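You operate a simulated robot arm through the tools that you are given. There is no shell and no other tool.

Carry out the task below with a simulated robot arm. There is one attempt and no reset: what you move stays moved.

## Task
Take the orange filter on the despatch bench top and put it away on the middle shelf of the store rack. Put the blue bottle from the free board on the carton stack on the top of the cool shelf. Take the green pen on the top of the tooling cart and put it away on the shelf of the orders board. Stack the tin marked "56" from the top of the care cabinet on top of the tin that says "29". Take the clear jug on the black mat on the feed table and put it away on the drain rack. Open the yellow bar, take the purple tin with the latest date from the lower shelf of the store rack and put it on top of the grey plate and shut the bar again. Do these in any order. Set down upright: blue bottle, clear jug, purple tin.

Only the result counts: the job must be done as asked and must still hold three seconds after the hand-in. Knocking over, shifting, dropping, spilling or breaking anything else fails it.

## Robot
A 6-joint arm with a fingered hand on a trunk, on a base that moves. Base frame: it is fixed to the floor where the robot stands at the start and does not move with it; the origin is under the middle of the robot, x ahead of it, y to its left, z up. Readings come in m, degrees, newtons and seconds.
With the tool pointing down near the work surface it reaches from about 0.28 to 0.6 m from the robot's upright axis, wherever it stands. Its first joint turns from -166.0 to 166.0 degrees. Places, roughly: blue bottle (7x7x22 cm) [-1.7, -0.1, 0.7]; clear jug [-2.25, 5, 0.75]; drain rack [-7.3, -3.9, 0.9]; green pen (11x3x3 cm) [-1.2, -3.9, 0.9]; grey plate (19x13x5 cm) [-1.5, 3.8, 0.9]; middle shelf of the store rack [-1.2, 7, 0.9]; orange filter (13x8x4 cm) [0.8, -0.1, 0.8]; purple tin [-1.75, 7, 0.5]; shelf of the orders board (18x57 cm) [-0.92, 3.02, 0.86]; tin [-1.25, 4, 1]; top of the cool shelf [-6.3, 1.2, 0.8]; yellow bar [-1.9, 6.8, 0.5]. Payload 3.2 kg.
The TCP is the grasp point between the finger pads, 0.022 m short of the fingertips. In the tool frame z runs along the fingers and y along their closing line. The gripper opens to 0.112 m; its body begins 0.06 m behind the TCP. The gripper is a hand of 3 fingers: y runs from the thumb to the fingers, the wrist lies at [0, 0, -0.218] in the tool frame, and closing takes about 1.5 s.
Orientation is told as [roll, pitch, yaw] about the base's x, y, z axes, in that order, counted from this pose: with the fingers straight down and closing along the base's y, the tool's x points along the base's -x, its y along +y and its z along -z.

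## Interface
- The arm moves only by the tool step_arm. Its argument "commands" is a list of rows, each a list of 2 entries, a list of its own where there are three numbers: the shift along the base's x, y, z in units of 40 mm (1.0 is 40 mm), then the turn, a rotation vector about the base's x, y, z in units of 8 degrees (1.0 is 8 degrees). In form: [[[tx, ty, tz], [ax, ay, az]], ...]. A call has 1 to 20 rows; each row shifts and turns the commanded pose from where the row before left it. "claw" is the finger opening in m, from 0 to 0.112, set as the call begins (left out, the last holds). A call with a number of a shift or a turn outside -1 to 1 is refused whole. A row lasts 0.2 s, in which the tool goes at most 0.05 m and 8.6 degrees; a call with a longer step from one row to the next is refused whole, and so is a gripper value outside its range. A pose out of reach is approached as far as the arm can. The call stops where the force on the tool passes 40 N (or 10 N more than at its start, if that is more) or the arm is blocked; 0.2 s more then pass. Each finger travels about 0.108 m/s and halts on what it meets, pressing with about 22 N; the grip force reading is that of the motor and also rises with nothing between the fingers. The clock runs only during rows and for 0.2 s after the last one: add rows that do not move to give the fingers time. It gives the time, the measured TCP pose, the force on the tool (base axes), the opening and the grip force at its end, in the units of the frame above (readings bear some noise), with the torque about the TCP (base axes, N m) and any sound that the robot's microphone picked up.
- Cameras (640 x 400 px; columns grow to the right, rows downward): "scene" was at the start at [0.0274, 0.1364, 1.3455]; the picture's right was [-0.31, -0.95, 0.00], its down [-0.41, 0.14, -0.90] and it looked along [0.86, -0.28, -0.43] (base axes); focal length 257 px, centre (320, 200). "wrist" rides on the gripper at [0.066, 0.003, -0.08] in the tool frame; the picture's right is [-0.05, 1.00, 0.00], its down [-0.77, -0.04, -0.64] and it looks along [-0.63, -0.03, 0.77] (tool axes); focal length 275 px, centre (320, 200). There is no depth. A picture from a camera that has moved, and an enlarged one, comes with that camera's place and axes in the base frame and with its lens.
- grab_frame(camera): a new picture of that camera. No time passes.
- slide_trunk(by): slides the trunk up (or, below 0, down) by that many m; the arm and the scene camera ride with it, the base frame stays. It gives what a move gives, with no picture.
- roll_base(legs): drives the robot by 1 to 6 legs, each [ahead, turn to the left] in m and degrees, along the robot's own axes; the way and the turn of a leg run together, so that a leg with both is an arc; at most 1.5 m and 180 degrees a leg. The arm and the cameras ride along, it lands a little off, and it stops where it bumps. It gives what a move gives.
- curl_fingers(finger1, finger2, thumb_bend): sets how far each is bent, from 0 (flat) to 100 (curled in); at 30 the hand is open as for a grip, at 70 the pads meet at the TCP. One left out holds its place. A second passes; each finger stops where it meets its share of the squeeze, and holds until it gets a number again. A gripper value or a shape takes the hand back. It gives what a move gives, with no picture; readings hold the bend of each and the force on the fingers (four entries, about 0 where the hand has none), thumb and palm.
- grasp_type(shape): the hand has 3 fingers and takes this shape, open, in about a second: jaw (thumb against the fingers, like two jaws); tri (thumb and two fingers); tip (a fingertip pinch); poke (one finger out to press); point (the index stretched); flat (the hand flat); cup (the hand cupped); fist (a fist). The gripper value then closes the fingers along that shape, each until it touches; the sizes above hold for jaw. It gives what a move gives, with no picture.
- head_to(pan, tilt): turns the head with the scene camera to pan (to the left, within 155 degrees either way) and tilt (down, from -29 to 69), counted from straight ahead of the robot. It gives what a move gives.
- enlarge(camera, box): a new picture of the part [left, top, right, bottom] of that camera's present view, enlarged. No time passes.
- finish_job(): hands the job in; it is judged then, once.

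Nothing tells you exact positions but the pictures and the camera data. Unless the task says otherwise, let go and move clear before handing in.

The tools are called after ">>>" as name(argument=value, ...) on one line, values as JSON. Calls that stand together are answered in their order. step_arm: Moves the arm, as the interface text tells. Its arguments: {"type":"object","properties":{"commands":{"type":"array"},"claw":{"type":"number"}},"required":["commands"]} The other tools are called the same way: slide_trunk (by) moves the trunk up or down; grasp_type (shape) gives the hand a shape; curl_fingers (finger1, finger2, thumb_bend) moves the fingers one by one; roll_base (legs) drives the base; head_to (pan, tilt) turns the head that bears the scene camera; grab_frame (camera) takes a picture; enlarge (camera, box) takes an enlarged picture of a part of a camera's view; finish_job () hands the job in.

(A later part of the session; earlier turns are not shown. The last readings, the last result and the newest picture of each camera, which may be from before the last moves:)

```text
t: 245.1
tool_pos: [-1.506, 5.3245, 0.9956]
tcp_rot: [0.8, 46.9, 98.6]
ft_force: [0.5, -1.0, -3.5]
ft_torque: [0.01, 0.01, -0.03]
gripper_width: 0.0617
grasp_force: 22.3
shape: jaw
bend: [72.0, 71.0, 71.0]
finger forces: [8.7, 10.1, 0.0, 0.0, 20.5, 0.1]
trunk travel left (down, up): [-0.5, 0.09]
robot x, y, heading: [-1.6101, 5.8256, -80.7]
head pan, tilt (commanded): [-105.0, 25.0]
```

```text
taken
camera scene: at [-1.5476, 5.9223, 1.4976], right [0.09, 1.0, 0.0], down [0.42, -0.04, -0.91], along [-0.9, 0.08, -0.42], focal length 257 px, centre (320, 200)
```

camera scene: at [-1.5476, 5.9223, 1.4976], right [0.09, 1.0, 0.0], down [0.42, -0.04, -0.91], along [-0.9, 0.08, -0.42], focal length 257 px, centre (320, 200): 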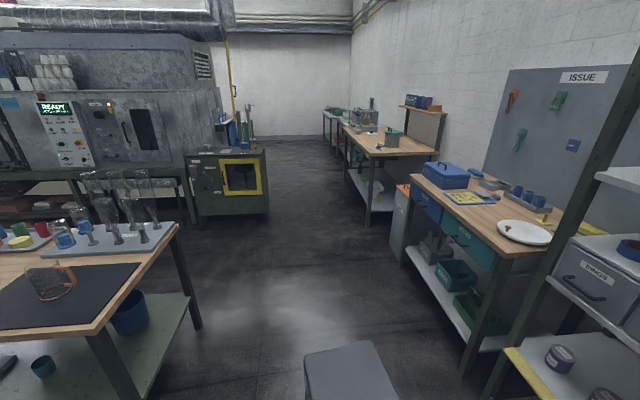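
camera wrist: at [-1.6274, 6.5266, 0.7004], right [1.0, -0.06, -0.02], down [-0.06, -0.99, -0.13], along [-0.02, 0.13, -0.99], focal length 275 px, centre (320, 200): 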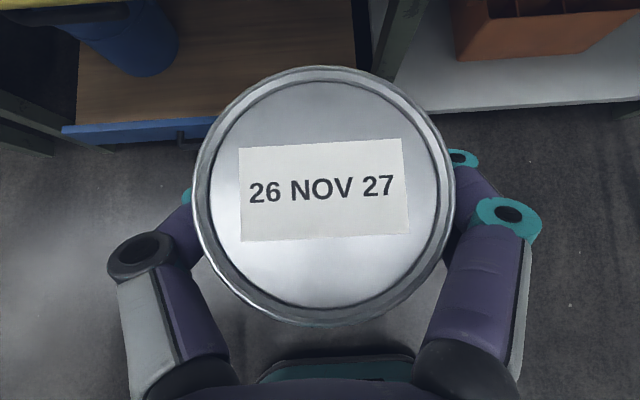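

The west loop is open: along y≈5.8 to x≈-3.55, south to y≈3.85, then east to the cabinet. I raise the trunk fully and take it.

>>> slide_trunk(by=0.085)

>>> roll_base(legs=[[0, -99.5], [1.0, 0], [0.95, 0], [0, 90]])

>>> head_to(pan=0, tilt=20)

>>> grab_frame(camera="scene")

```text
t: 246.3
tool_pos: [-1.5055, 5.3236, 1.0817]
tcp_rot: [0.8, 46.8, 98.6]
ft_force: [0.9, -0.1, -2.2]
ft_torque: [-0.04, 0.01, -0.01]
gripper_width: 0.0619
grasp_force: 22.1
shape: jaw
bend: [72.0, 71.0, 71.0]
finger forces: [8.7, 10.1, 0.0, 0.0, 20.5, 0.1]
trunk travel left (down, up): [-0.585, 0.005]
robot x, y, heading: [-1.6081, 5.8272, -80.4]
head pan, tilt (commanded): [-105.0, 25.0]
```

```text
t: 264.1
tool_pos: [-3.5491, 5.342, 1.0826]
tcp_rot: [0.8, 46.9, 88.2]
ft_force: [0.6, 1.1, -2.5]
ft_torque: [0.04, 0.01, 0.01]
gripper_width: 0.0618
grasp_force: 22.0
shape: jaw
bend: [72.0, 71.0, 71.0]
finger forces: [8.6, 10.2, 0.1, 0.0, 20.4, 0.0]
trunk travel left (down, up): [-0.585, 0.005]
robot x, y, heading: [-3.5603, 5.8564, -90.8]
head pan, tilt (commanded): [-105.0, 25.0]
```

```text
t: 266.0
tool_pos: [-3.5502, 5.3425, 1.081]
tcp_rot: [0.7, 47.0, 88.1]
ft_force: [0.7, 0.1, -2.9]
ft_torque: [0.02, 0.02, 0.02]
gripper_width: 0.0619
grasp_force: 22.4
shape: jaw
bend: [72.0, 71.0, 71.0]
finger forces: [8.7, 10.1, 0.0, 0.1, 20.4, 0.0]
trunk travel left (down, up): [-0.585, 0.005]
robot x, y, heading: [-3.5593, 5.8554, -90.7]
head pan, tilt (commanded): [0.0, 20.0]
```

```text
taken
camera scene: at [-3.3953, 5.8198, 1.5906], right [-1.0, 0.02, 0.0], down [0.01, 0.34, -0.94], along [-0.02, -0.94, -0.34], focal length 257 px, centre (320, 200)
```

scene: 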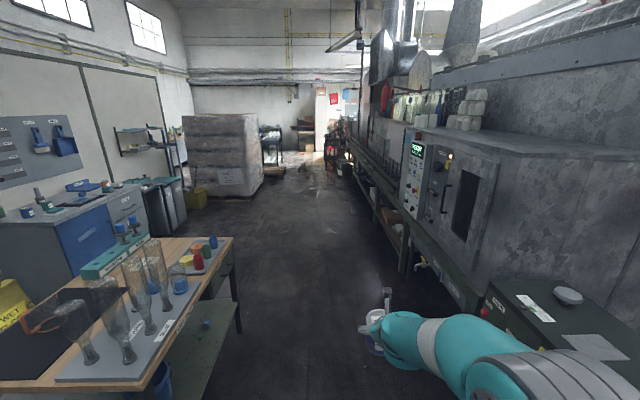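

>>> roll_base(legs=[[1.0, 0], [1.0, 0], [0, 90.7], [1.1, 0]])

>>> head_to(pan=0, tilt=30)

>>> grab_frame(camera="scene")

>>> enlarge(camera="scene", box=[180, 130, 420, 280])

```text
t: 284.9
tool_pos: [-1.9765, 3.9075, 1.0807]
tcp_rot: [0.9, 46.9, 179.5]
ft_force: [-0.8, 0.8, -3.2]
ft_torque: [0.0, 0.02, 0.0]
gripper_width: 0.0615
grasp_force: 22.0
shape: jaw
bend: [72.0, 71.0, 71.0]
finger forces: [8.4, 10.1, 0.0, 0.0, 20.3, 0.0]
trunk travel left (down, up): [-0.585, 0.005]
robot x, y, heading: [-2.4916, 3.8851, 0.2]
head pan, tilt (commanded): [0.0, 20.0]
```

```text
t: 285.6
tool_pos: [-1.9756, 3.9083, 1.0822]
tcp_rot: [0.8, 47.0, 179.5]
ft_force: [0.6, -0.1, -2.2]
ft_torque: [0.0, 0.0, 0.0]
gripper_width: 0.0616
grasp_force: 22.0
shape: jaw
bend: [72.0, 71.0, 71.0]
finger forces: [8.5, 10.1, 0.1, 0.0, 20.3, 0.0]
trunk travel left (down, up): [-0.585, 0.005]
robot x, y, heading: [-2.4882, 3.8838, 0.5]
head pan, tilt (commanded): [0.0, 30.0]
```

```text
taken
camera scene: at [-2.4601, 4.0497, 1.5746], right [0.01, -1.0, 0.0], down [-0.5, 0.0, -0.87], along [0.87, 0.01, -0.5], focal length 257 px, centre (320, 200)
```

scene: 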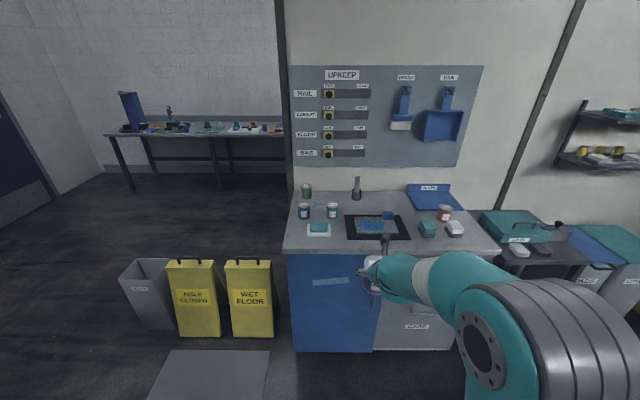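

```text
2.67 times, centred on (300, 205) of scene
camera zoom: at [-2.4601, 4.0497, 1.5746], right [0.01, -1.0, 0.0], down [-0.5, 0.0, -0.87], along [0.87, 0.01, -0.5], focal length 686 px, centre (373, 187)
```

zoom: 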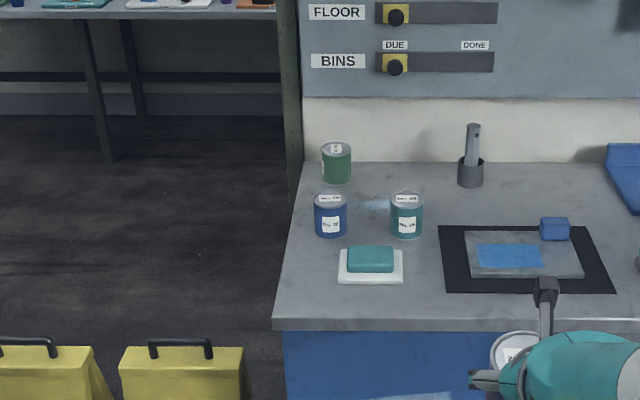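

Care cabinet ahead with three tins and a grey plate with a blue pad. I'll move closer and read the markings.

>>> roll_base(legs=[[0.3, 0]])

>>> head_to(pan=5, tilt=35)

>>> grab_frame(camera="scene")

>>> enlarge(camera="scene", box=[270, 140, 390, 215])

>>> enlarge(camera="scene", box=[360, 180, 480, 255])

```text
t: 287.7
tool_pos: [-1.6737, 3.9091, 1.0814]
tcp_rot: [0.8, 46.8, 179.4]
ft_force: [0.3, -0.4, -2.1]
ft_torque: [0.0, 0.03, -0.01]
gripper_width: 0.0613
grasp_force: 21.8
shape: jaw
bend: [72.0, 71.0, 71.0]
finger forces: [8.4, 10.2, 0.0, 0.0, 20.2, 0.0]
trunk travel left (down, up): [-0.585, 0.005]
robot x, y, heading: [-2.1883, 3.8845, 0.4]
head pan, tilt (commanded): [0.0, 30.0]
```

```text
t: 288.3
tool_pos: [-1.6745, 3.9084, 1.0814]
tcp_rot: [0.9, 46.8, 179.3]
ft_force: [-0.8, -0.4, -2.5]
ft_torque: [0.03, 0.02, -0.03]
gripper_width: 0.0614
grasp_force: 22.0
shape: jaw
bend: [72.0, 71.0, 71.0]
finger forces: [8.5, 10.1, 0.0, 0.0, 20.2, 0.0]
trunk travel left (down, up): [-0.585, 0.005]
robot x, y, heading: [-2.1897, 3.8886, 0.1]
head pan, tilt (commanded): [5.0, 35.0]
```

```text
taken
camera scene: at [-2.1618, 4.0598, 1.5668], right [0.09, -1.0, 0.0], down [-0.57, -0.05, -0.82], along [0.82, 0.08, -0.57], focal length 257 px, centre (320, 200)
```

scene: 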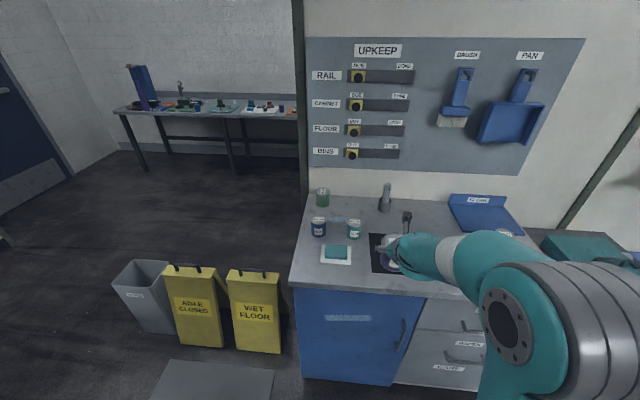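

```text
5.33 times, centred on (330, 178) of scene
camera zoom: at [-2.1618, 4.0598, 1.5668], right [0.09, -1.0, 0.0], down [-0.57, -0.05, -0.82], along [0.82, 0.08, -0.57], focal length 1373 px, centre (267, 320)
```

zoom: 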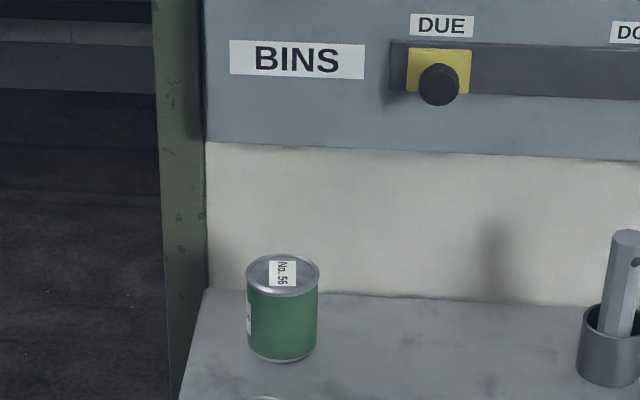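

```text
5.33 times, centred on (420, 218) of scene
camera zoom: at [-2.1618, 4.0598, 1.5668], right [0.09, -1.0, 0.0], down [-0.57, -0.05, -0.82], along [0.82, 0.08, -0.57], focal length 1373 px, centre (-213, 107)
```

zoom: 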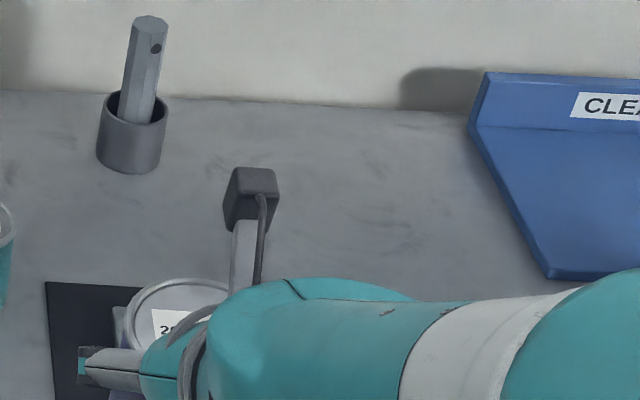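

>>> enlarge(camera="scene", box=[295, 200, 391, 260])

>>> enlarge(camera="scene", box=[305, 205, 369, 245])

```text
6.67 times, centred on (343, 230) of scene
camera zoom: at [-2.1618, 4.0598, 1.5668], right [0.09, -1.0, 0.0], down [-0.57, -0.05, -0.82], along [0.82, 0.08, -0.57], focal length 1716 px, centre (167, 0)
```

zoom: 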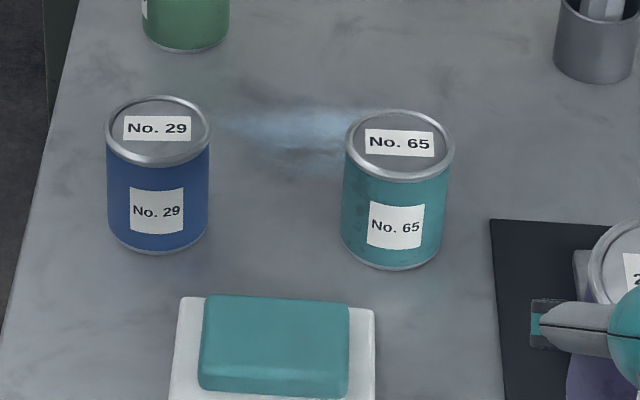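

```text
10.00 times, centred on (337, 225) of scene
camera zoom: at [-2.1618, 4.0598, 1.5668], right [0.09, -1.0, 0.0], down [-0.57, -0.05, -0.82], along [0.82, 0.08, -0.57], focal length 2574 px, centre (150, -50)
```

zoom: 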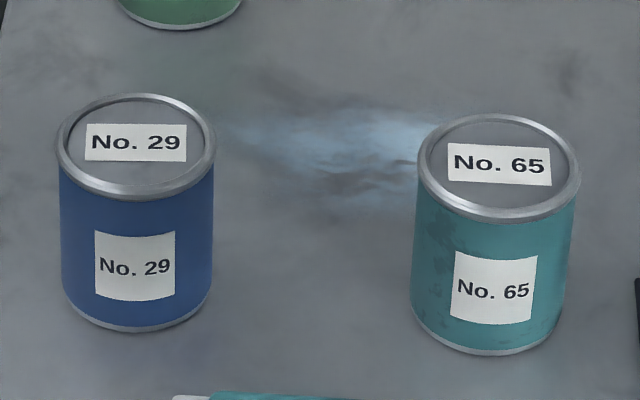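

Found them: green tin is No. 56 at about (-1.22, 4.14), blue tin is No. 29 at about (-1.41, 4.14). The grey plate is around (-1.52, 3.81). I'll place the purple tin on the plate's blue pad first.

>>> step_arm(commands=[[[0, -0.5, 0], [0, 0, 0]], [[0, -0.5, 0], [0, 0, 0]], [[0, -0.5, 0], [0, 0, 0]], [[0, -0.35, 0], [0, 0, 0]], [[0, 0, 0], [0, 0, 0]]])

>>> roll_base(legs=[[0.12, 0]])

>>> grab_frame(camera="wrist")

>>> grab_frame(camera="scene")

```text
t: 289.5
tool_pos: [-1.6742, 3.8343, 1.0856]
tcp_rot: [0.9, 46.5, 179.4]
ft_force: [0.5, -0.7, -2.9]
ft_torque: [0.0, 0.0, 0.01]
gripper_width: 0.0615
grasp_force: 22.3
shape: jaw
bend: [72.0, 71.0, 71.0]
finger forces: [8.5, 10.1, 0.0, 0.1, 20.3, 0.1]
out of reach, approached as far as the arm can: row 4
trunk travel left (down, up): [-0.585, 0.005]
robot x, y, heading: [-2.1942, 3.8862, 0.5]
head pan, tilt (commanded): [5.0, 35.0]
```

```text
t: 290.8
tool_pos: [-1.5523, 3.8365, 1.0843]
tcp_rot: [0.7, 46.4, 179.3]
ft_force: [0.1, 0.2, -3.5]
ft_torque: [0.0, 0.03, 0.0]
gripper_width: 0.0615
grasp_force: 21.7
shape: jaw
bend: [72.0, 71.0, 71.0]
finger forces: [8.6, 10.1, 0.1, 0.0, 20.3, 0.0]
trunk travel left (down, up): [-0.585, 0.005]
robot x, y, heading: [-2.0738, 3.8837, 0.3]
head pan, tilt (commanded): [5.0, 35.0]
```

```text
taken
camera wrist: at [-1.5659, 3.8339, 1.1882], right [-0.05, -1.0, -0.02], down [-0.99, 0.06, -0.12], along [0.12, 0.02, -0.99], focal length 275 px, centre (320, 200)
```

wrist: 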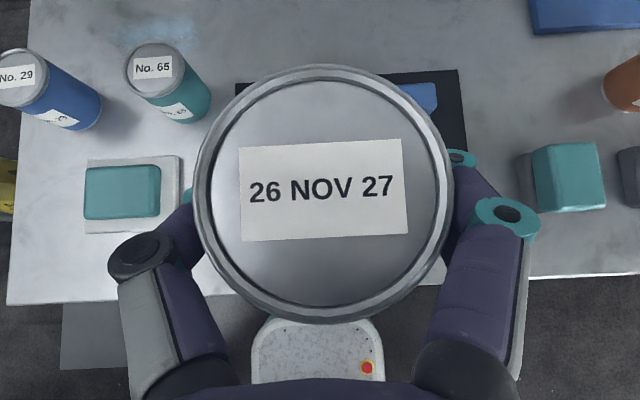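

```text
taken
camera scene: at [-2.0397, 4.0606, 1.5667], right [0.09, -1.0, 0.0], down [-0.57, -0.05, -0.82], along [0.81, 0.08, -0.57], focal length 257 px, centre (320, 200)
```

scene: 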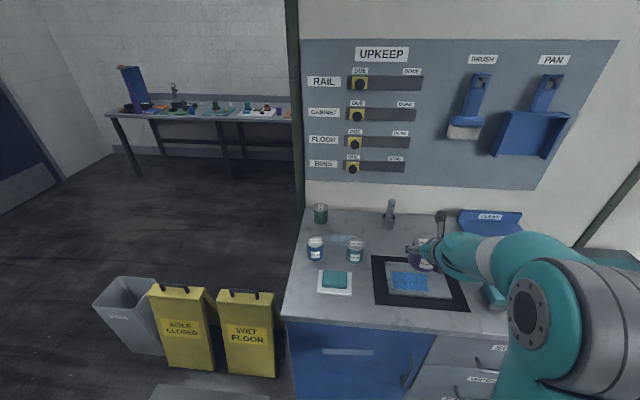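

>>> enlarge(camera="scene", box=[350, 220, 510, 320])

```text
4.00 times, centred on (430, 270) of scene
camera zoom: at [-2.0397, 4.0606, 1.5667], right [0.09, -1.0, 0.0], down [-0.57, -0.05, -0.82], along [0.81, 0.08, -0.57], focal length 1030 px, centre (-120, -80)
```

zoom: 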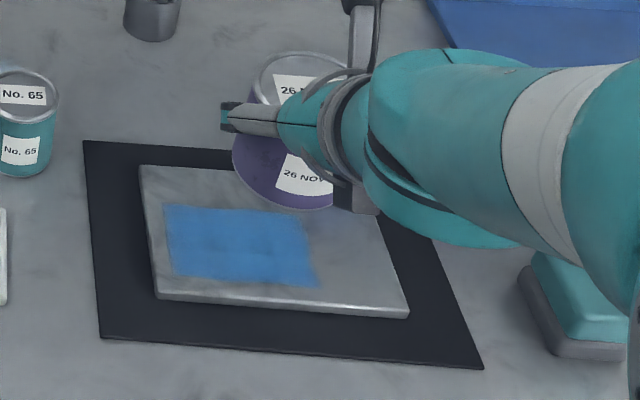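

The plate is clear: x from -1.557 to -1.436, y from 3.72 to 3.90. I aim for the tin centre at (-1.50, 3.848), away from the blue block at the rear right.

>>> roll_base(legs=[[0.05, 0]])

>>> slide_trunk(by=-0.085)

>>> step_arm(commands=[[[0, 0.3, 0], [0, 0, 0]], [[0, 0, 0], [0, 0, 0]]])

>>> grab_frame(camera="scene")

>>> enlarge(camera="scene", box=[350, 220, 510, 320])

>>> grab_frame(camera="wrist")

```text
t: 291.7
tool_pos: [-1.5012, 3.8355, 1.0853]
tcp_rot: [0.8, 46.5, 179.2]
ft_force: [0.1, 0.1, -2.3]
ft_torque: [-0.03, 0.0, 0.02]
gripper_width: 0.0614
grasp_force: 22.1
shape: jaw
bend: [72.0, 71.0, 71.0]
finger forces: [8.6, 10.0, 0.1, 0.1, 20.2, 0.0]
trunk travel left (down, up): [-0.585, 0.005]
robot x, y, heading: [-2.0181, 3.8898, 0.4]
head pan, tilt (commanded): [5.0, 35.0]
```

```text
t: 292.9
tool_pos: [-1.5034, 3.8358, 0.9995]
tcp_rot: [0.8, 46.5, 179.3]
ft_force: [-0.2, 0.0, -2.8]
ft_torque: [0.04, -0.03, 0.01]
gripper_width: 0.0614
grasp_force: 21.9
shape: jaw
bend: [72.0, 71.0, 71.0]
finger forces: [8.6, 10.0, 0.1, 0.0, 20.3, 0.1]
trunk travel left (down, up): [-0.5, 0.09]
robot x, y, heading: [-2.0148, 3.887, 0.6]
head pan, tilt (commanded): [5.0, 35.0]
```

```text
t: 293.5
tool_pos: [-1.5023, 3.8481, 1.0]
tcp_rot: [0.8, 46.4, 179.4]
ft_force: [0.5, 0.7, -2.9]
ft_torque: [-0.01, 0.04, 0.01]
gripper_width: 0.0613
grasp_force: 21.8
shape: jaw
bend: [72.0, 71.0, 71.0]
finger forces: [8.7, 10.1, 0.0, 0.0, 20.3, 0.0]
trunk travel left (down, up): [-0.5, 0.09]
robot x, y, heading: [-2.0164, 3.8841, 0.3]
head pan, tilt (commanded): [5.0, 35.0]
```

```text
taken
camera scene: at [-1.991, 4.061, 1.4818], right [0.09, -1.0, 0.0], down [-0.57, -0.05, -0.82], along [0.82, 0.08, -0.57], focal length 257 px, centre (320, 200)
```

scene: 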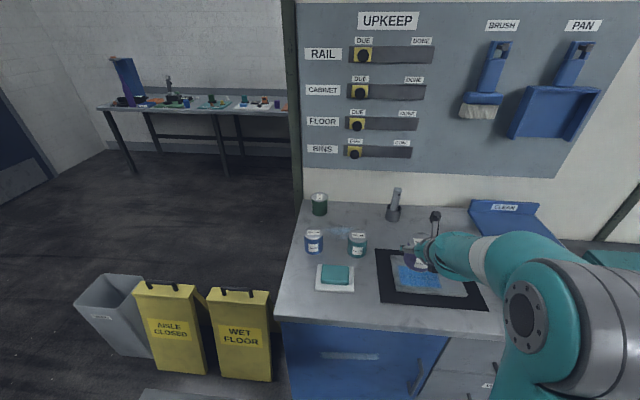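

```text
4.00 times, centred on (430, 270) of scene
camera zoom: at [-1.991, 4.061, 1.4818], right [0.09, -1.0, 0.0], down [-0.57, -0.05, -0.82], along [0.82, 0.08, -0.57], focal length 1030 px, centre (-120, -80)
```

zoom: 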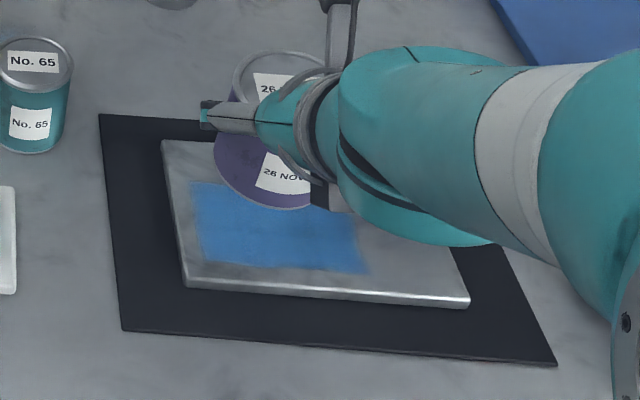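

```text
taken
camera wrist: at [-1.5168, 3.8465, 1.1037], right [-0.05, -1.0, -0.02], down [-0.99, 0.06, -0.12], along [0.12, 0.02, -0.99], focal length 275 px, centre (320, 200)
```

wrist: 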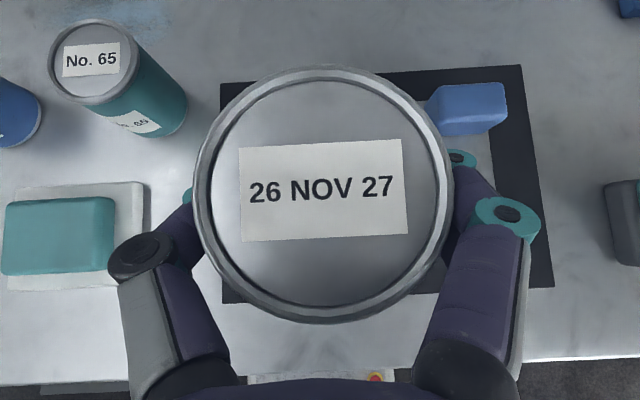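

>>> step_arm(commands=[[[0, 0, -0.3], [0, 0, 0]], [[0, 0, -0.3], [0, 0, 0]], [[0, 0, -0.2], [0, 0, 0]], [[0, 0, 0], [0, 0, 0]]])

>>> step_arm(commands=[[[0, 0, -0.1], [0, 0, 0]], [[0, 0, -0.1], [0, 0, 0]], [[0, 0, 0], [0, 0, 0]]])

>>> enlarge(camera="scene", box=[350, 220, 510, 320])

```text
t: 294.5
tool_pos: [-1.4943, 3.8498, 0.9938]
tcp_rot: [0.8, 46.2, 179.2]
ft_force: [0.2, 0.1, -3.3]
ft_torque: [-0.02, 0.02, -0.01]
gripper_width: 0.0617
grasp_force: 22.4
shape: jaw
bend: [72.0, 71.0, 71.0]
finger forces: [8.5, 10.1, 0.0, 0.0, 20.3, 0.0]
out of reach, approached as far as the arm can: row 1, 2, 3
trunk travel left (down, up): [-0.5, 0.09]
robot x, y, heading: [-2.0168, 3.8894, 0.1]
head pan, tilt (commanded): [5.0, 35.0]
```

```text
t: 295.3
tool_pos: [-1.4916, 3.8511, 0.9909]
tcp_rot: [0.8, 46.1, 179.3]
ft_force: [-0.6, 0.7, -2.9]
ft_torque: [0.03, -0.01, -0.01]
gripper_width: 0.0614
grasp_force: 22.3
shape: jaw
bend: [72.0, 71.0, 71.0]
finger forces: [8.6, 10.1, 0.0, 0.0, 20.3, 0.0]
out of reach, approached as far as the arm can: row 1, 2
trunk travel left (down, up): [-0.5, 0.09]
robot x, y, heading: [-2.018, 3.8877, 0.7]
head pan, tilt (commanded): [5.0, 35.0]
```

```text
4.00 times, centred on (430, 270) of scene
camera zoom: at [-1.991, 4.0609, 1.4818], right [0.09, -1.0, 0.0], down [-0.57, -0.05, -0.82], along [0.82, 0.08, -0.57], focal length 1030 px, centre (-120, -80)
```

zoom: 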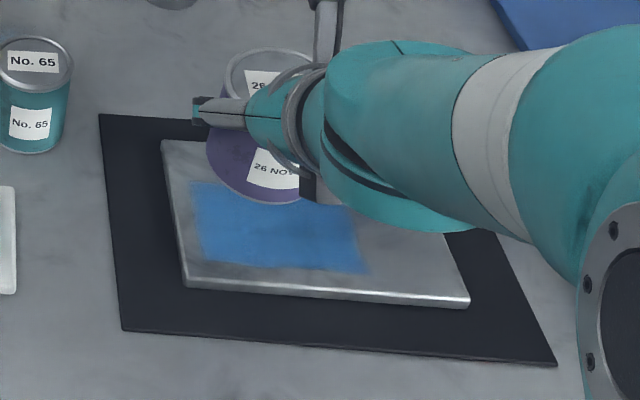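

The arm can't go lower from here, so I'll use the trunk to lower gently.

>>> roll_base(legs=[[-0.01, 0]])

>>> slide_trunk(by=-0.025)

>>> enlarge(camera="scene", box=[350, 220, 510, 320])

```text
t: 296.0
tool_pos: [-1.5027, 3.8504, 0.9913]
tcp_rot: [0.7, 46.2, 179.3]
ft_force: [0.0, 0.4, -2.3]
ft_torque: [-0.01, 0.01, 0.02]
gripper_width: 0.0614
grasp_force: 22.2
shape: jaw
bend: [72.0, 71.0, 71.0]
finger forces: [8.5, 10.0, 0.0, 0.0, 20.2, 0.0]
trunk travel left (down, up): [-0.5, 0.09]
robot x, y, heading: [-2.0286, 3.8867, 0.3]
head pan, tilt (commanded): [5.0, 35.0]
```

```text
t: 296.7
tool_pos: [-1.5018, 3.8506, 0.9665]
tcp_rot: [0.8, 46.1, 179.2]
ft_force: [0.2, 0.6, -2.8]
ft_torque: [-0.05, 0.02, 0.01]
gripper_width: 0.0616
grasp_force: 21.9
shape: jaw
bend: [72.0, 71.0, 71.0]
finger forces: [8.6, 10.1, 0.1, 0.0, 20.3, 0.0]
trunk travel left (down, up): [-0.475, 0.115]
robot x, y, heading: [-2.0292, 3.8903, 0.4]
head pan, tilt (commanded): [5.0, 35.0]
```

```text
4.00 times, centred on (430, 270) of scene
camera zoom: at [-2.0012, 4.0608, 1.4567], right [0.09, -1.0, 0.0], down [-0.57, -0.05, -0.82], along [0.82, 0.08, -0.57], focal length 1030 px, centre (-120, -80)
```

zoom: 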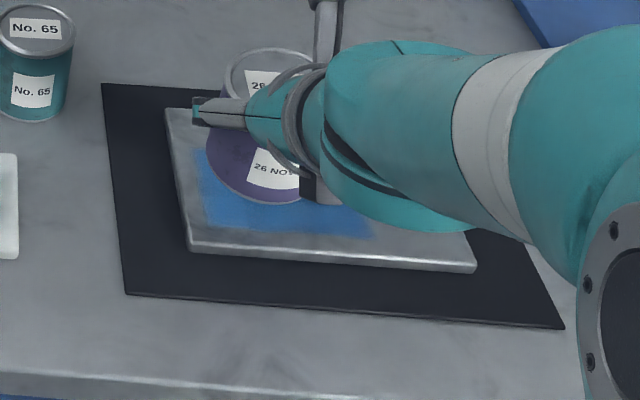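

>>> slide_trunk(by=-0.008)

>>> slide_trunk(by=-0.004)

```text
t: 297.3
tool_pos: [-1.5017, 3.8497, 0.9593]
tcp_rot: [0.8, 46.1, 179.4]
ft_force: [-0.2, 0.7, -2.7]
ft_torque: [-0.02, 0.04, -0.01]
gripper_width: 0.0618
grasp_force: 21.7
shape: jaw
bend: [72.0, 71.0, 71.0]
finger forces: [8.5, 10.1, 0.1, 0.1, 20.3, 0.0]
trunk travel left (down, up): [-0.467, 0.123]
robot x, y, heading: [-2.0287, 3.8891, 0.2]
head pan, tilt (commanded): [5.0, 35.0]
```

```text
t: 297.8
tool_pos: [-1.5015, 3.8501, 0.9557]
tcp_rot: [0.8, 46.2, 179.2]
ft_force: [-0.3, 1.2, -2.5]
ft_torque: [0.01, 0.0, -0.01]
gripper_width: 0.0614
grasp_force: 21.8
shape: jaw
bend: [72.0, 71.0, 71.0]
finger forces: [8.5, 10.1, 0.1, 0.0, 20.2, 0.0]
trunk travel left (down, up): [-0.463, 0.127]
robot x, y, heading: [-2.026, 3.8889, 0.3]
head pan, tilt (commanded): [5.0, 35.0]
```

>>> slide_trunk(by=-0.004)

>>> enlarge(camera="scene", box=[370, 230, 466, 290])

```text
t: 298.4
tool_pos: [-1.5019, 3.8505, 0.9496]
tcp_rot: [0.8, 46.1, 179.3]
ft_force: [-0.2, 0.1, -3.1]
ft_torque: [0.02, 0.0, 0.01]
gripper_width: 0.0617
grasp_force: 21.3
shape: jaw
bend: [72.0, 71.0, 71.0]
finger forces: [8.5, 10.2, 0.1, 0.0, 20.3, 0.0]
trunk travel left (down, up): [-0.459, 0.131]
robot x, y, heading: [-2.0275, 3.8873, 0.5]
head pan, tilt (commanded): [5.0, 35.0]
```

```text
6.67 times, centred on (418, 260) of scene
camera zoom: at [-2.0011, 4.0608, 1.4408], right [0.09, -1.0, 0.0], down [-0.57, -0.05, -0.82], along [0.82, 0.08, -0.57], focal length 1716 px, centre (-333, -200)
```

zoom: 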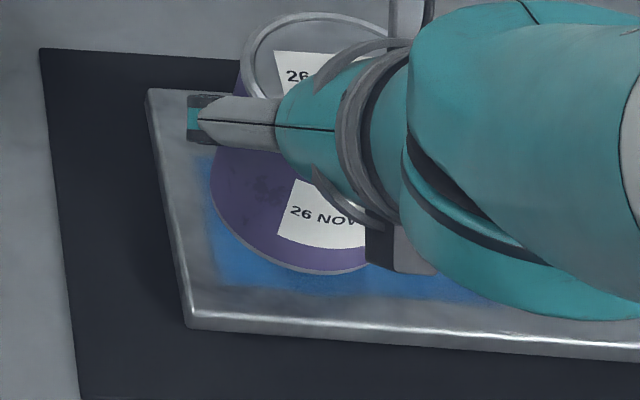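

>>> slide_trunk(by=-0.004)

>>> slide_trunk(by=-0.004)

```text
t: 298.9
tool_pos: [-1.5019, 3.8502, 0.9474]
tcp_rot: [0.8, 46.0, 179.3]
ft_force: [-0.3, -0.7, -2.7]
ft_torque: [-0.02, 0.0, 0.02]
gripper_width: 0.0613
grasp_force: 21.7
shape: jaw
bend: [72.0, 71.0, 71.0]
finger forces: [8.4, 10.2, 0.0, 0.1, 20.3, 0.1]
trunk travel left (down, up): [-0.455, 0.135]
robot x, y, heading: [-2.0294, 3.8887, 0.0]
head pan, tilt (commanded): [5.0, 35.0]
```

```text
t: 299.4
tool_pos: [-1.5024, 3.8504, 0.9429]
tcp_rot: [0.7, 46.2, 179.3]
ft_force: [0.2, 0.3, -2.2]
ft_torque: [-0.04, 0.0, 0.01]
gripper_width: 0.0615
grasp_force: 22.7
shape: jaw
bend: [72.0, 71.0, 71.0]
finger forces: [8.5, 10.1, 0.0, 0.1, 20.3, 0.0]
trunk travel left (down, up): [-0.451, 0.139]
robot x, y, heading: [-2.0283, 3.8861, 0.3]
head pan, tilt (commanded): [5.0, 35.0]
```

>>> slide_trunk(by=-0.003)

>>> slide_trunk(by=-0.003)

```text
t: 299.9
tool_pos: [-1.5008, 3.8491, 0.9403]
tcp_rot: [0.9, 46.1, 179.3]
ft_force: [-1.1, -0.8, -3.0]
ft_torque: [-0.03, 0.01, 0.01]
gripper_width: 0.0615
grasp_force: 22.4
shape: jaw
bend: [72.0, 71.0, 71.0]
finger forces: [8.5, 10.1, 0.0, 0.0, 20.3, 0.0]
trunk travel left (down, up): [-0.448, 0.142]
robot x, y, heading: [-2.0277, 3.8892, 0.4]
head pan, tilt (commanded): [5.0, 35.0]
```

```text
t: 300.5
tool_pos: [-1.503, 3.8489, 0.9367]
tcp_rot: [0.8, 46.0, 179.3]
ft_force: [0.3, -0.5, -2.9]
ft_torque: [-0.02, 0.01, 0.0]
gripper_width: 0.0616
grasp_force: 22.6
shape: jaw
bend: [72.0, 71.0, 71.0]
finger forces: [8.5, 10.1, 0.0, 0.0, 20.2, 0.0]
trunk travel left (down, up): [-0.445, 0.145]
robot x, y, heading: [-2.0268, 3.8882, 0.1]
head pan, tilt (commanded): [5.0, 35.0]
```

>>> enlarge(camera="scene", box=[370, 230, 466, 290])

>>> grab_frame(camera="wrist")

```text
6.67 times, centred on (418, 260) of scene
camera zoom: at [-2.0011, 4.0608, 1.4268], right [0.09, -1.0, 0.0], down [-0.57, -0.05, -0.82], along [0.82, 0.08, -0.57], focal length 1716 px, centre (-333, -200)
```

zoom: 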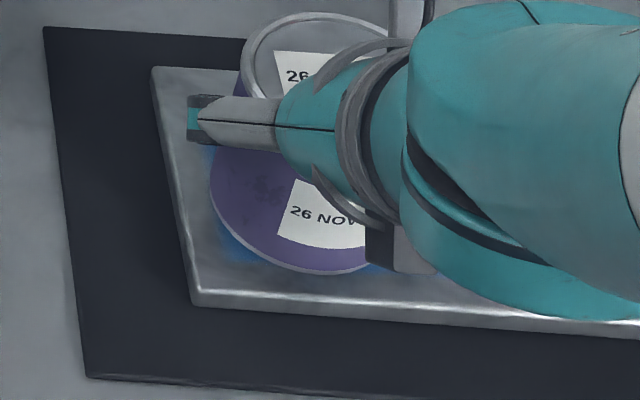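

```text
taken
camera wrist: at [-1.515, 3.8482, 1.0405], right [-0.05, -1.0, -0.02], down [-0.99, 0.06, -0.11], along [0.12, 0.02, -0.99], focal length 275 px, centre (320, 200)
```

wrist: 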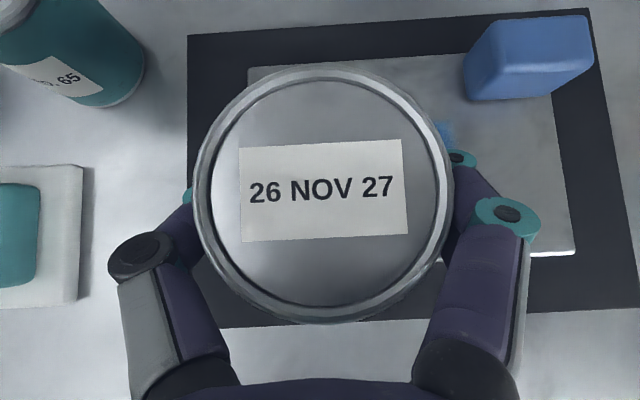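

>>> slide_trunk(by=-0.003)

>>> slide_trunk(by=-0.003)

>>> slide_trunk(by=-0.003)

```text
t: 301.0
tool_pos: [-1.5018, 3.8496, 0.9337]
tcp_rot: [0.8, 46.1, 179.4]
ft_force: [-0.6, -0.6, -3.1]
ft_torque: [-0.02, 0.02, 0.01]
gripper_width: 0.0617
grasp_force: 22.2
shape: jaw
bend: [72.0, 71.0, 71.0]
finger forces: [8.5, 10.0, 0.0, 0.0, 20.2, 0.0]
trunk travel left (down, up): [-0.442, 0.148]
robot x, y, heading: [-2.0251, 3.8862, 0.6]
head pan, tilt (commanded): [5.0, 35.0]
```

```text
t: 301.5
tool_pos: [-1.5034, 3.8501, 0.9312]
tcp_rot: [0.8, 46.1, 179.3]
ft_force: [0.1, 0.3, -2.4]
ft_torque: [0.0, -0.03, 0.01]
gripper_width: 0.0615
grasp_force: 21.8
shape: jaw
bend: [72.0, 71.0, 71.0]
finger forces: [8.6, 10.0, 0.0, 0.0, 20.4, 0.0]
trunk travel left (down, up): [-0.439, 0.151]
robot x, y, heading: [-2.0284, 3.8872, 0.4]
head pan, tilt (commanded): [5.0, 35.0]
```

```text
t: 302.0
tool_pos: [-1.5029, 3.8498, 0.9275]
tcp_rot: [0.7, 46.1, 179.2]
ft_force: [-0.3, 0.3, -2.5]
ft_torque: [-0.06, 0.0, 0.02]
gripper_width: 0.0616
grasp_force: 22.0
shape: jaw
bend: [72.0, 71.0, 71.0]
finger forces: [8.5, 10.1, 0.0, 0.0, 20.3, 0.1]
trunk travel left (down, up): [-0.436, 0.154]
robot x, y, heading: [-2.0295, 3.8869, 0.3]
head pan, tilt (commanded): [5.0, 35.0]
```

>>> slide_trunk(by=-0.004)

>>> slide_trunk(by=-0.004)

>>> slide_trunk(by=-0.004)

>>> enlarge(camera="scene", box=[370, 215, 466, 275])

```text
t: 302.6
tool_pos: [-1.5018, 3.8506, 0.9241]
tcp_rot: [0.8, 46.0, 179.3]
ft_force: [-0.2, -0.2, -2.1]
ft_torque: [-0.03, 0.01, 0.02]
gripper_width: 0.0615
grasp_force: 21.8
shape: jaw
bend: [72.0, 71.0, 71.0]
finger forces: [9.2, 9.9, 0.1, 0.1, 20.1, 0.0]
trunk travel left (down, up): [-0.432, 0.158]
robot x, y, heading: [-2.0289, 3.8875, 0.2]
head pan, tilt (commanded): [5.0, 35.0]
```

```text
t: 303.1
tool_pos: [-1.5025, 3.85, 0.9223]
tcp_rot: [1.0, 46.3, 179.3]
ft_force: [2.8, 0.0, 16.2]
ft_torque: [-0.07, -0.11, 0.05]
gripper_width: 0.0611
grasp_force: 22.5
shape: jaw
bend: [72.0, 71.0, 71.0]
finger forces: [10.3, 10.7, 0.0, 0.0, 21.7, 0.1]
trunk travel left (down, up): [-0.428, 0.162]
robot x, y, heading: [-2.0346, 3.887, 0.2]
head pan, tilt (commanded): [5.0, 35.0]
```

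```text
t: 303.6
tool_pos: [-1.5029, 3.8509, 0.9196]
tcp_rot: [0.9, 46.6, 179.3]
ft_force: [7.7, 0.2, 37.9]
ft_torque: [-0.08, -0.42, 0.1]
gripper_width: 0.0604
grasp_force: 21.9
shape: jaw
bend: [72.0, 72.0, 71.0]
finger forces: [12.2, 11.7, 0.0, 0.1, 23.4, 0.0]
trunk travel left (down, up): [-0.424, 0.166]
robot x, y, heading: [-2.0265, 3.8873, 0.8]
head pan, tilt (commanded): [5.0, 35.0]
```

```text
6.67 times, centred on (418, 245) of scene
camera zoom: at [-2.004, 4.0612, 1.4062], right [0.09, -1.0, 0.0], down [-0.57, -0.05, -0.82], along [0.82, 0.08, -0.57], focal length 1716 px, centre (-333, -100)
```

zoom: 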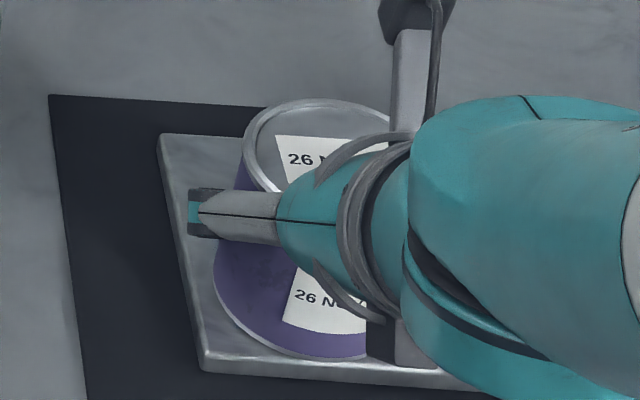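

Contact with the plate at TCP z≈0.923. The tin is near the plate's front edge, so I'll lift a hair, shift 2 cm inward, and set down again.

>>> slide_trunk(by=0.012)

>>> roll_base(legs=[[0.02, 0]])

>>> slide_trunk(by=-0.007)

```text
t: 304.2
tool_pos: [-1.5026, 3.8497, 0.926]
tcp_rot: [0.9, 45.8, 179.3]
ft_force: [0.1, 0.0, -2.5]
ft_torque: [0.01, 0.02, -0.01]
gripper_width: 0.0605
grasp_force: 22.5
shape: jaw
bend: [72.0, 72.0, 71.0]
finger forces: [9.2, 11.0, 0.1, 0.0, 21.9, 0.0]
trunk travel left (down, up): [-0.436, 0.154]
robot x, y, heading: [-2.0272, 3.8875, 0.9]
head pan, tilt (commanded): [5.0, 35.0]
```

```text
t: 305.0
tool_pos: [-1.4819, 3.85, 0.9276]
tcp_rot: [0.9, 46.0, 179.3]
ft_force: [0.0, 0.7, -2.5]
ft_torque: [-0.03, -0.01, 0.01]
gripper_width: 0.0608
grasp_force: 22.2
shape: jaw
bend: [72.0, 72.0, 71.0]
finger forces: [9.1, 10.9, 0.0, 0.1, 21.7, 0.1]
trunk travel left (down, up): [-0.436, 0.154]
robot x, y, heading: [-2.0121, 3.8864, 0.2]
head pan, tilt (commanded): [5.0, 35.0]
```

```text
t: 305.6
tool_pos: [-1.4822, 3.8506, 0.9216]
tcp_rot: [0.9, 46.2, 179.2]
ft_force: [2.1, 0.7, 6.0]
ft_torque: [0.02, -0.03, 0.02]
gripper_width: 0.0607
grasp_force: 22.0
shape: jaw
bend: [72.0, 72.0, 71.0]
finger forces: [10.2, 10.5, 0.1, 0.0, 21.8, 0.0]
trunk travel left (down, up): [-0.429, 0.161]
robot x, y, heading: [-2.0088, 3.8887, 0.5]
head pan, tilt (commanded): [5.0, 35.0]
```

Light contact. Opening the fingers just enough.

>>> step_arm(commands=[[[0, 0, 0], [0, 0, 0]], [[0, 0, 0], [0, 0, 0]], [[0, 0, 0], [0, 0, 0]], [[0, 0, 0], [0, 0, 0]]], claw=0.088)

>>> grab_frame(camera="wrist")

```text
t: 306.6
tool_pos: [-1.4819, 3.8504, 0.9209]
tcp_rot: [0.8, 46.0, 179.3]
ft_force: [0.3, -0.1, 0.3]
ft_torque: [-0.01, 0.01, 0.01]
gripper_width: 0.0879
grasp_force: 0.1
shape: jaw
bend: [61.0, 61.0, 57.0]
finger forces: [0.0, 0.0, 0.0, 0.0, 0.0, 0.0]
trunk travel left (down, up): [-0.429, 0.161]
robot x, y, heading: [-2.007, 3.8919, 0.7]
head pan, tilt (commanded): [5.0, 35.0]
```

```text
taken
camera wrist: at [-1.4948, 3.8483, 1.0245], right [-0.05, -1.0, -0.02], down [-0.99, 0.06, -0.11], along [0.12, 0.02, -0.99], focal length 275 px, centre (320, 200)
```

wrist: 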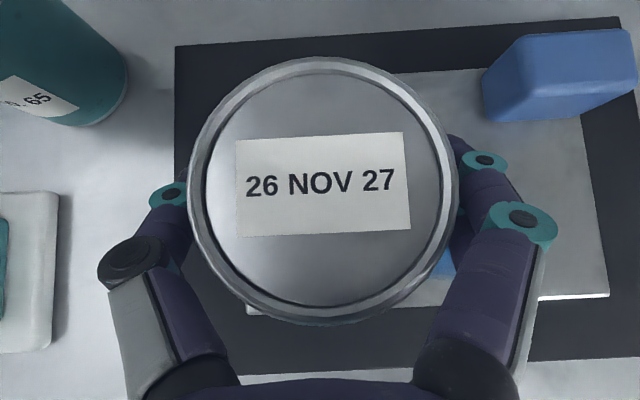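

>>> slide_trunk(by=0.13)

>>> grab_frame(camera="wrist")

>>> grab_frame(camera="scene")

>>> enlarge(camera="scene", box=[290, 180, 450, 280])

```text
t: 308.1
tool_pos: [-1.482, 3.8505, 1.0509]
tcp_rot: [0.8, 46.1, 179.3]
ft_force: [0.3, -0.5, -1.6]
ft_torque: [0.0, -0.01, -0.01]
gripper_width: 0.0877
grasp_force: 0.2
shape: jaw
bend: [61.0, 61.0, 57.0]
finger forces: [0.0, 0.0, 0.0, 0.0, 0.0, 0.1]
trunk travel left (down, up): [-0.559, 0.031]
robot x, y, heading: [-2.0088, 3.886, 0.5]
head pan, tilt (commanded): [5.0, 35.0]
```

```text
taken
camera wrist: at [-1.4947, 3.8484, 1.1546], right [-0.05, -1.0, -0.02], down [-0.99, 0.06, -0.11], along [0.12, 0.02, -0.99], focal length 275 px, centre (320, 200)
```

wrist: 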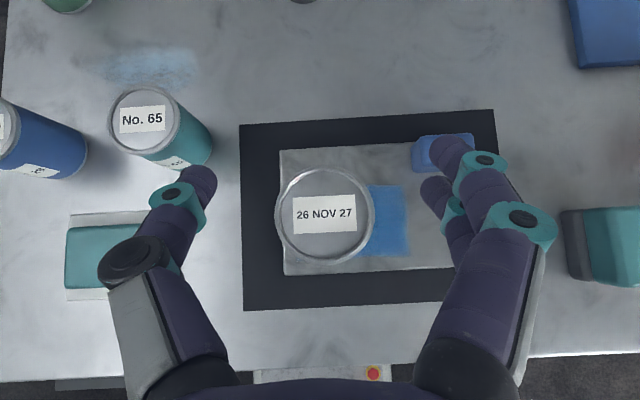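

```text
taken
camera scene: at [-1.9809, 4.0611, 1.5408], right [0.09, -1.0, 0.0], down [-0.57, -0.05, -0.82], along [0.82, 0.08, -0.57], focal length 257 px, centre (320, 200)
```

scene: 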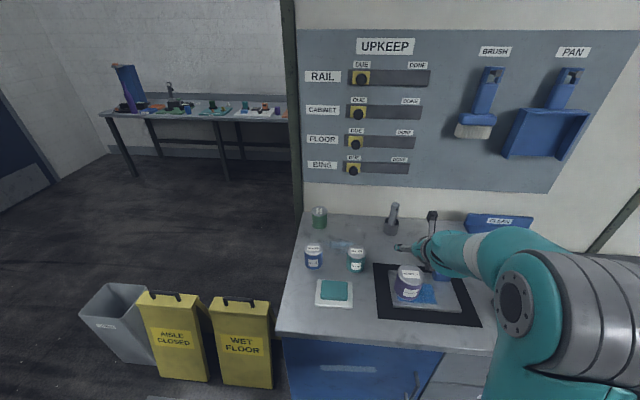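

```text
4.00 times, centred on (370, 230) of scene
camera zoom: at [-1.9809, 4.0611, 1.5408], right [0.09, -1.0, 0.0], down [-0.57, -0.05, -0.82], along [0.82, 0.08, -0.57], focal length 1030 px, centre (120, 80)
```

zoom: 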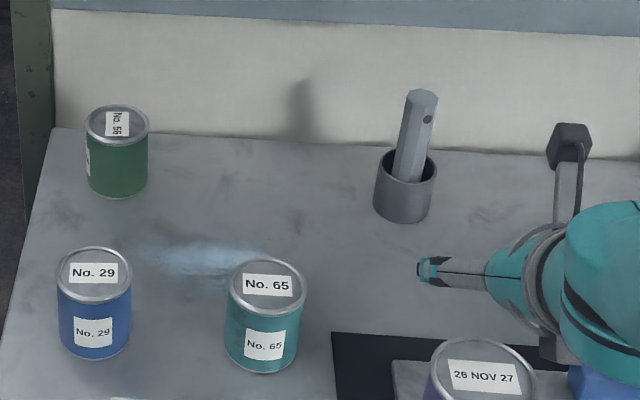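

The purple tin stands on the plate. Next is the green No. 56 tin at about (-1.18, 4.14). I'll shift the robot left with an S-curve so it faces the tins.

>>> slide_trunk(by=0.03)

>>> roll_base(legs=[[-0.35, 0], [0.27, 52], [0.27, -52.5]])

>>> grab_frame(camera="wrist")

>>> grab_frame(camera="scene")

```text
t: 308.9
tool_pos: [-1.4821, 3.8504, 1.0825]
tcp_rot: [0.8, 46.1, 179.3]
ft_force: [0.5, -1.5, 0.5]
ft_torque: [0.02, -0.01, 0.02]
gripper_width: 0.0878
grasp_force: 0.1
shape: jaw
bend: [61.0, 61.0, 57.0]
finger forces: [0.0, 0.1, 0.0, 0.0, 0.0, 0.1]
trunk travel left (down, up): [-0.589, 0.001]
robot x, y, heading: [-2.0072, 3.8887, 0.4]
head pan, tilt (commanded): [5.0, 35.0]
```

```text
t: 315.9
tool_pos: [-1.3687, 4.0871, 1.0811]
tcp_rot: [0.8, 46.1, 180.0]
ft_force: [-0.6, 0.2, -0.4]
ft_torque: [0.02, -0.02, 0.04]
gripper_width: 0.0876
grasp_force: 0.1
shape: jaw
bend: [61.0, 61.0, 57.0]
finger forces: [0.0, 0.0, 0.0, 0.0, 0.0, 0.2]
trunk travel left (down, up): [-0.589, 0.001]
robot x, y, heading: [-1.8942, 4.1224, 1.1]
head pan, tilt (commanded): [5.0, 35.0]
```

```text
taken
camera wrist: at [-1.382, 4.0856, 1.1845], right [-0.04, -1.0, -0.02], down [-0.99, 0.05, -0.11], along [0.12, 0.02, -0.99], focal length 275 px, centre (320, 200)
```

wrist: 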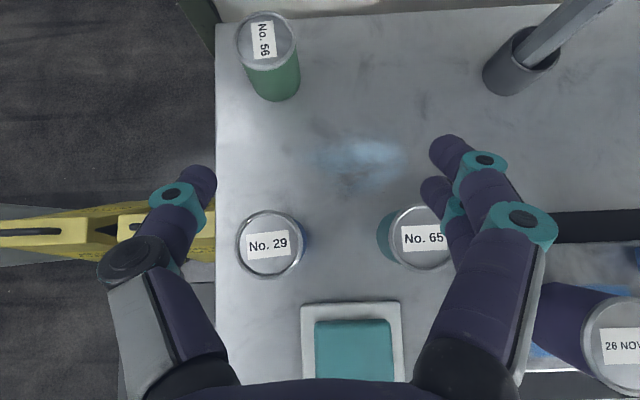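

```text
taken
camera scene: at [-1.8709, 4.294, 1.5708], right [0.11, -0.99, 0.0], down [-0.57, -0.06, -0.82], along [0.81, 0.09, -0.57], focal length 257 px, centre (320, 200)
```

scene: 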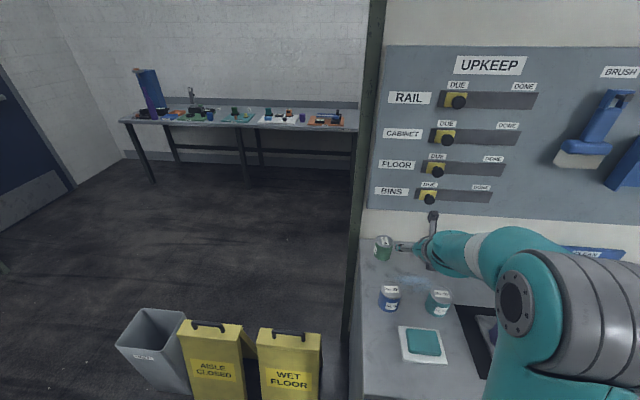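

From above: No. 29 is at (-1.388, 4.14) and No. 56 at (-1.184, 4.138). I'll extend the arm over No. 56 with the jaw open.

>>> step_arm(commands=[[[0.6, 0.3, 0], [0, 0, 0]], [[0.6, 0.3, 0], [0, 0, 0]], [[0.6, 0.3, 0], [0, 0, 0]], [[0.6, 0.3, 0], [0, 0, 0]], [[0.6, 0.05, 0], [0, 0, 0]], [[0, 0, 0], [0, 0, 0]]], claw=0.1)

>>> grab_frame(camera="wrist")

```text
t: 317.3
tool_pos: [-1.2609, 4.099, 1.0671]
tcp_rot: [0.1, 46.3, 179.9]
ft_force: [-0.4, -0.1, 0.0]
ft_torque: [0.0, -0.03, -0.01]
gripper_width: 0.0998
grasp_force: 0.1
shape: jaw
bend: [49.0, 49.0, 45.0]
finger forces: [0.0, 0.0, 0.0, 0.0, 0.1, 0.0]
out of reach, approached as far as the arm can: row 3, 4, 5
trunk travel left (down, up): [-0.589, 0.001]
robot x, y, heading: [-1.8982, 4.1225, 1.4]
head pan, tilt (commanded): [5.0, 35.0]
```

```text
taken
camera wrist: at [-1.2737, 4.0964, 1.1713], right [-0.03, -1.0, -0.03], down [-0.99, 0.04, -0.12], along [0.12, 0.03, -0.99], focal length 275 px, centre (320, 200)
```

wrist: 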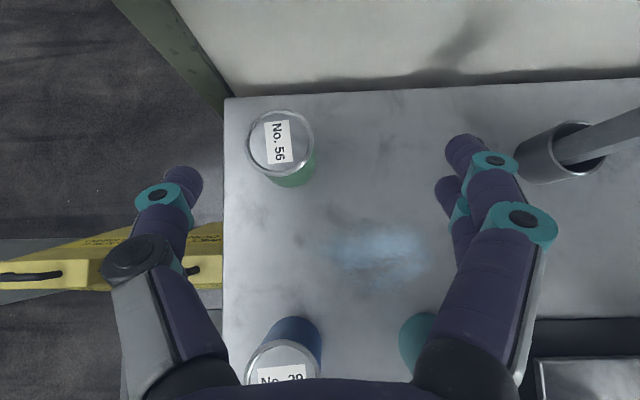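

>>> roll_base(legs=[[0.075, 0]])

>>> step_arm(commands=[[[-0.05, 0.5, 0], [0, 0, 0]], [[-0.05, 0.45, 0], [0, 0, 0]], [[0, 0, 0], [0, 0, 0]]])

>>> grab_frame(camera="wrist")

```text
t: 318.2
tool_pos: [-1.2283, 4.0891, 1.0677]
tcp_rot: [0.1, 46.3, 178.8]
ft_force: [-0.4, 0.8, 0.2]
ft_torque: [0.0, 0.01, 0.0]
gripper_width: 0.0999
grasp_force: 0.0
shape: jaw
bend: [49.0, 49.0, 45.0]
finger forces: [0.1, 0.0, 0.1, 0.1, 0.1, 0.0]
trunk travel left (down, up): [-0.589, 0.001]
robot x, y, heading: [-1.8602, 4.1227, -0.0]
head pan, tilt (commanded): [5.0, 35.0]
stopped in leg 1: the robot was blocked; the commanded pose is now the measured one
```

```text
t: 319.0
tool_pos: [-1.2367, 4.1087, 1.0591]
tcp_rot: [-0.7, 46.4, 178.8]
ft_force: [0.0, 0.4, 0.2]
ft_torque: [-0.01, 0.01, 0.02]
gripper_width: 0.1003
grasp_force: 0.0
shape: jaw
bend: [49.0, 49.0, 45.0]
finger forces: [0.0, 0.1, 0.1, 0.0, 0.0, 0.0]
out of reach, approached as far as the arm can: row 1, 2
trunk travel left (down, up): [-0.589, 0.001]
robot x, y, heading: [-1.8613, 4.1263, -0.1]
head pan, tilt (commanded): [5.0, 35.0]
```

```text
taken
camera wrist: at [-1.2503, 4.104, 1.1631], right [-0.04, -1.0, -0.04], down [-0.99, 0.05, -0.12], along [0.12, 0.04, -0.99], focal length 275 px, centre (320, 200)
```

wrist: 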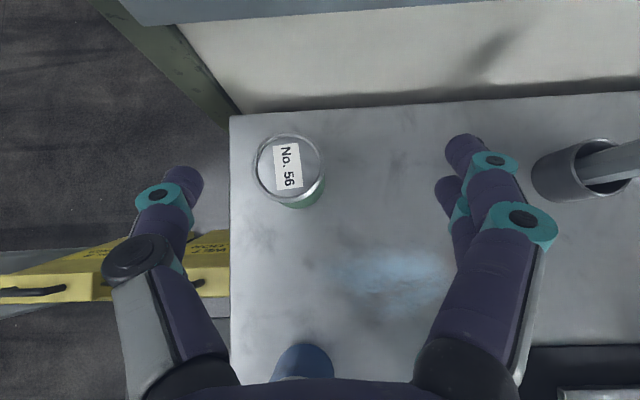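

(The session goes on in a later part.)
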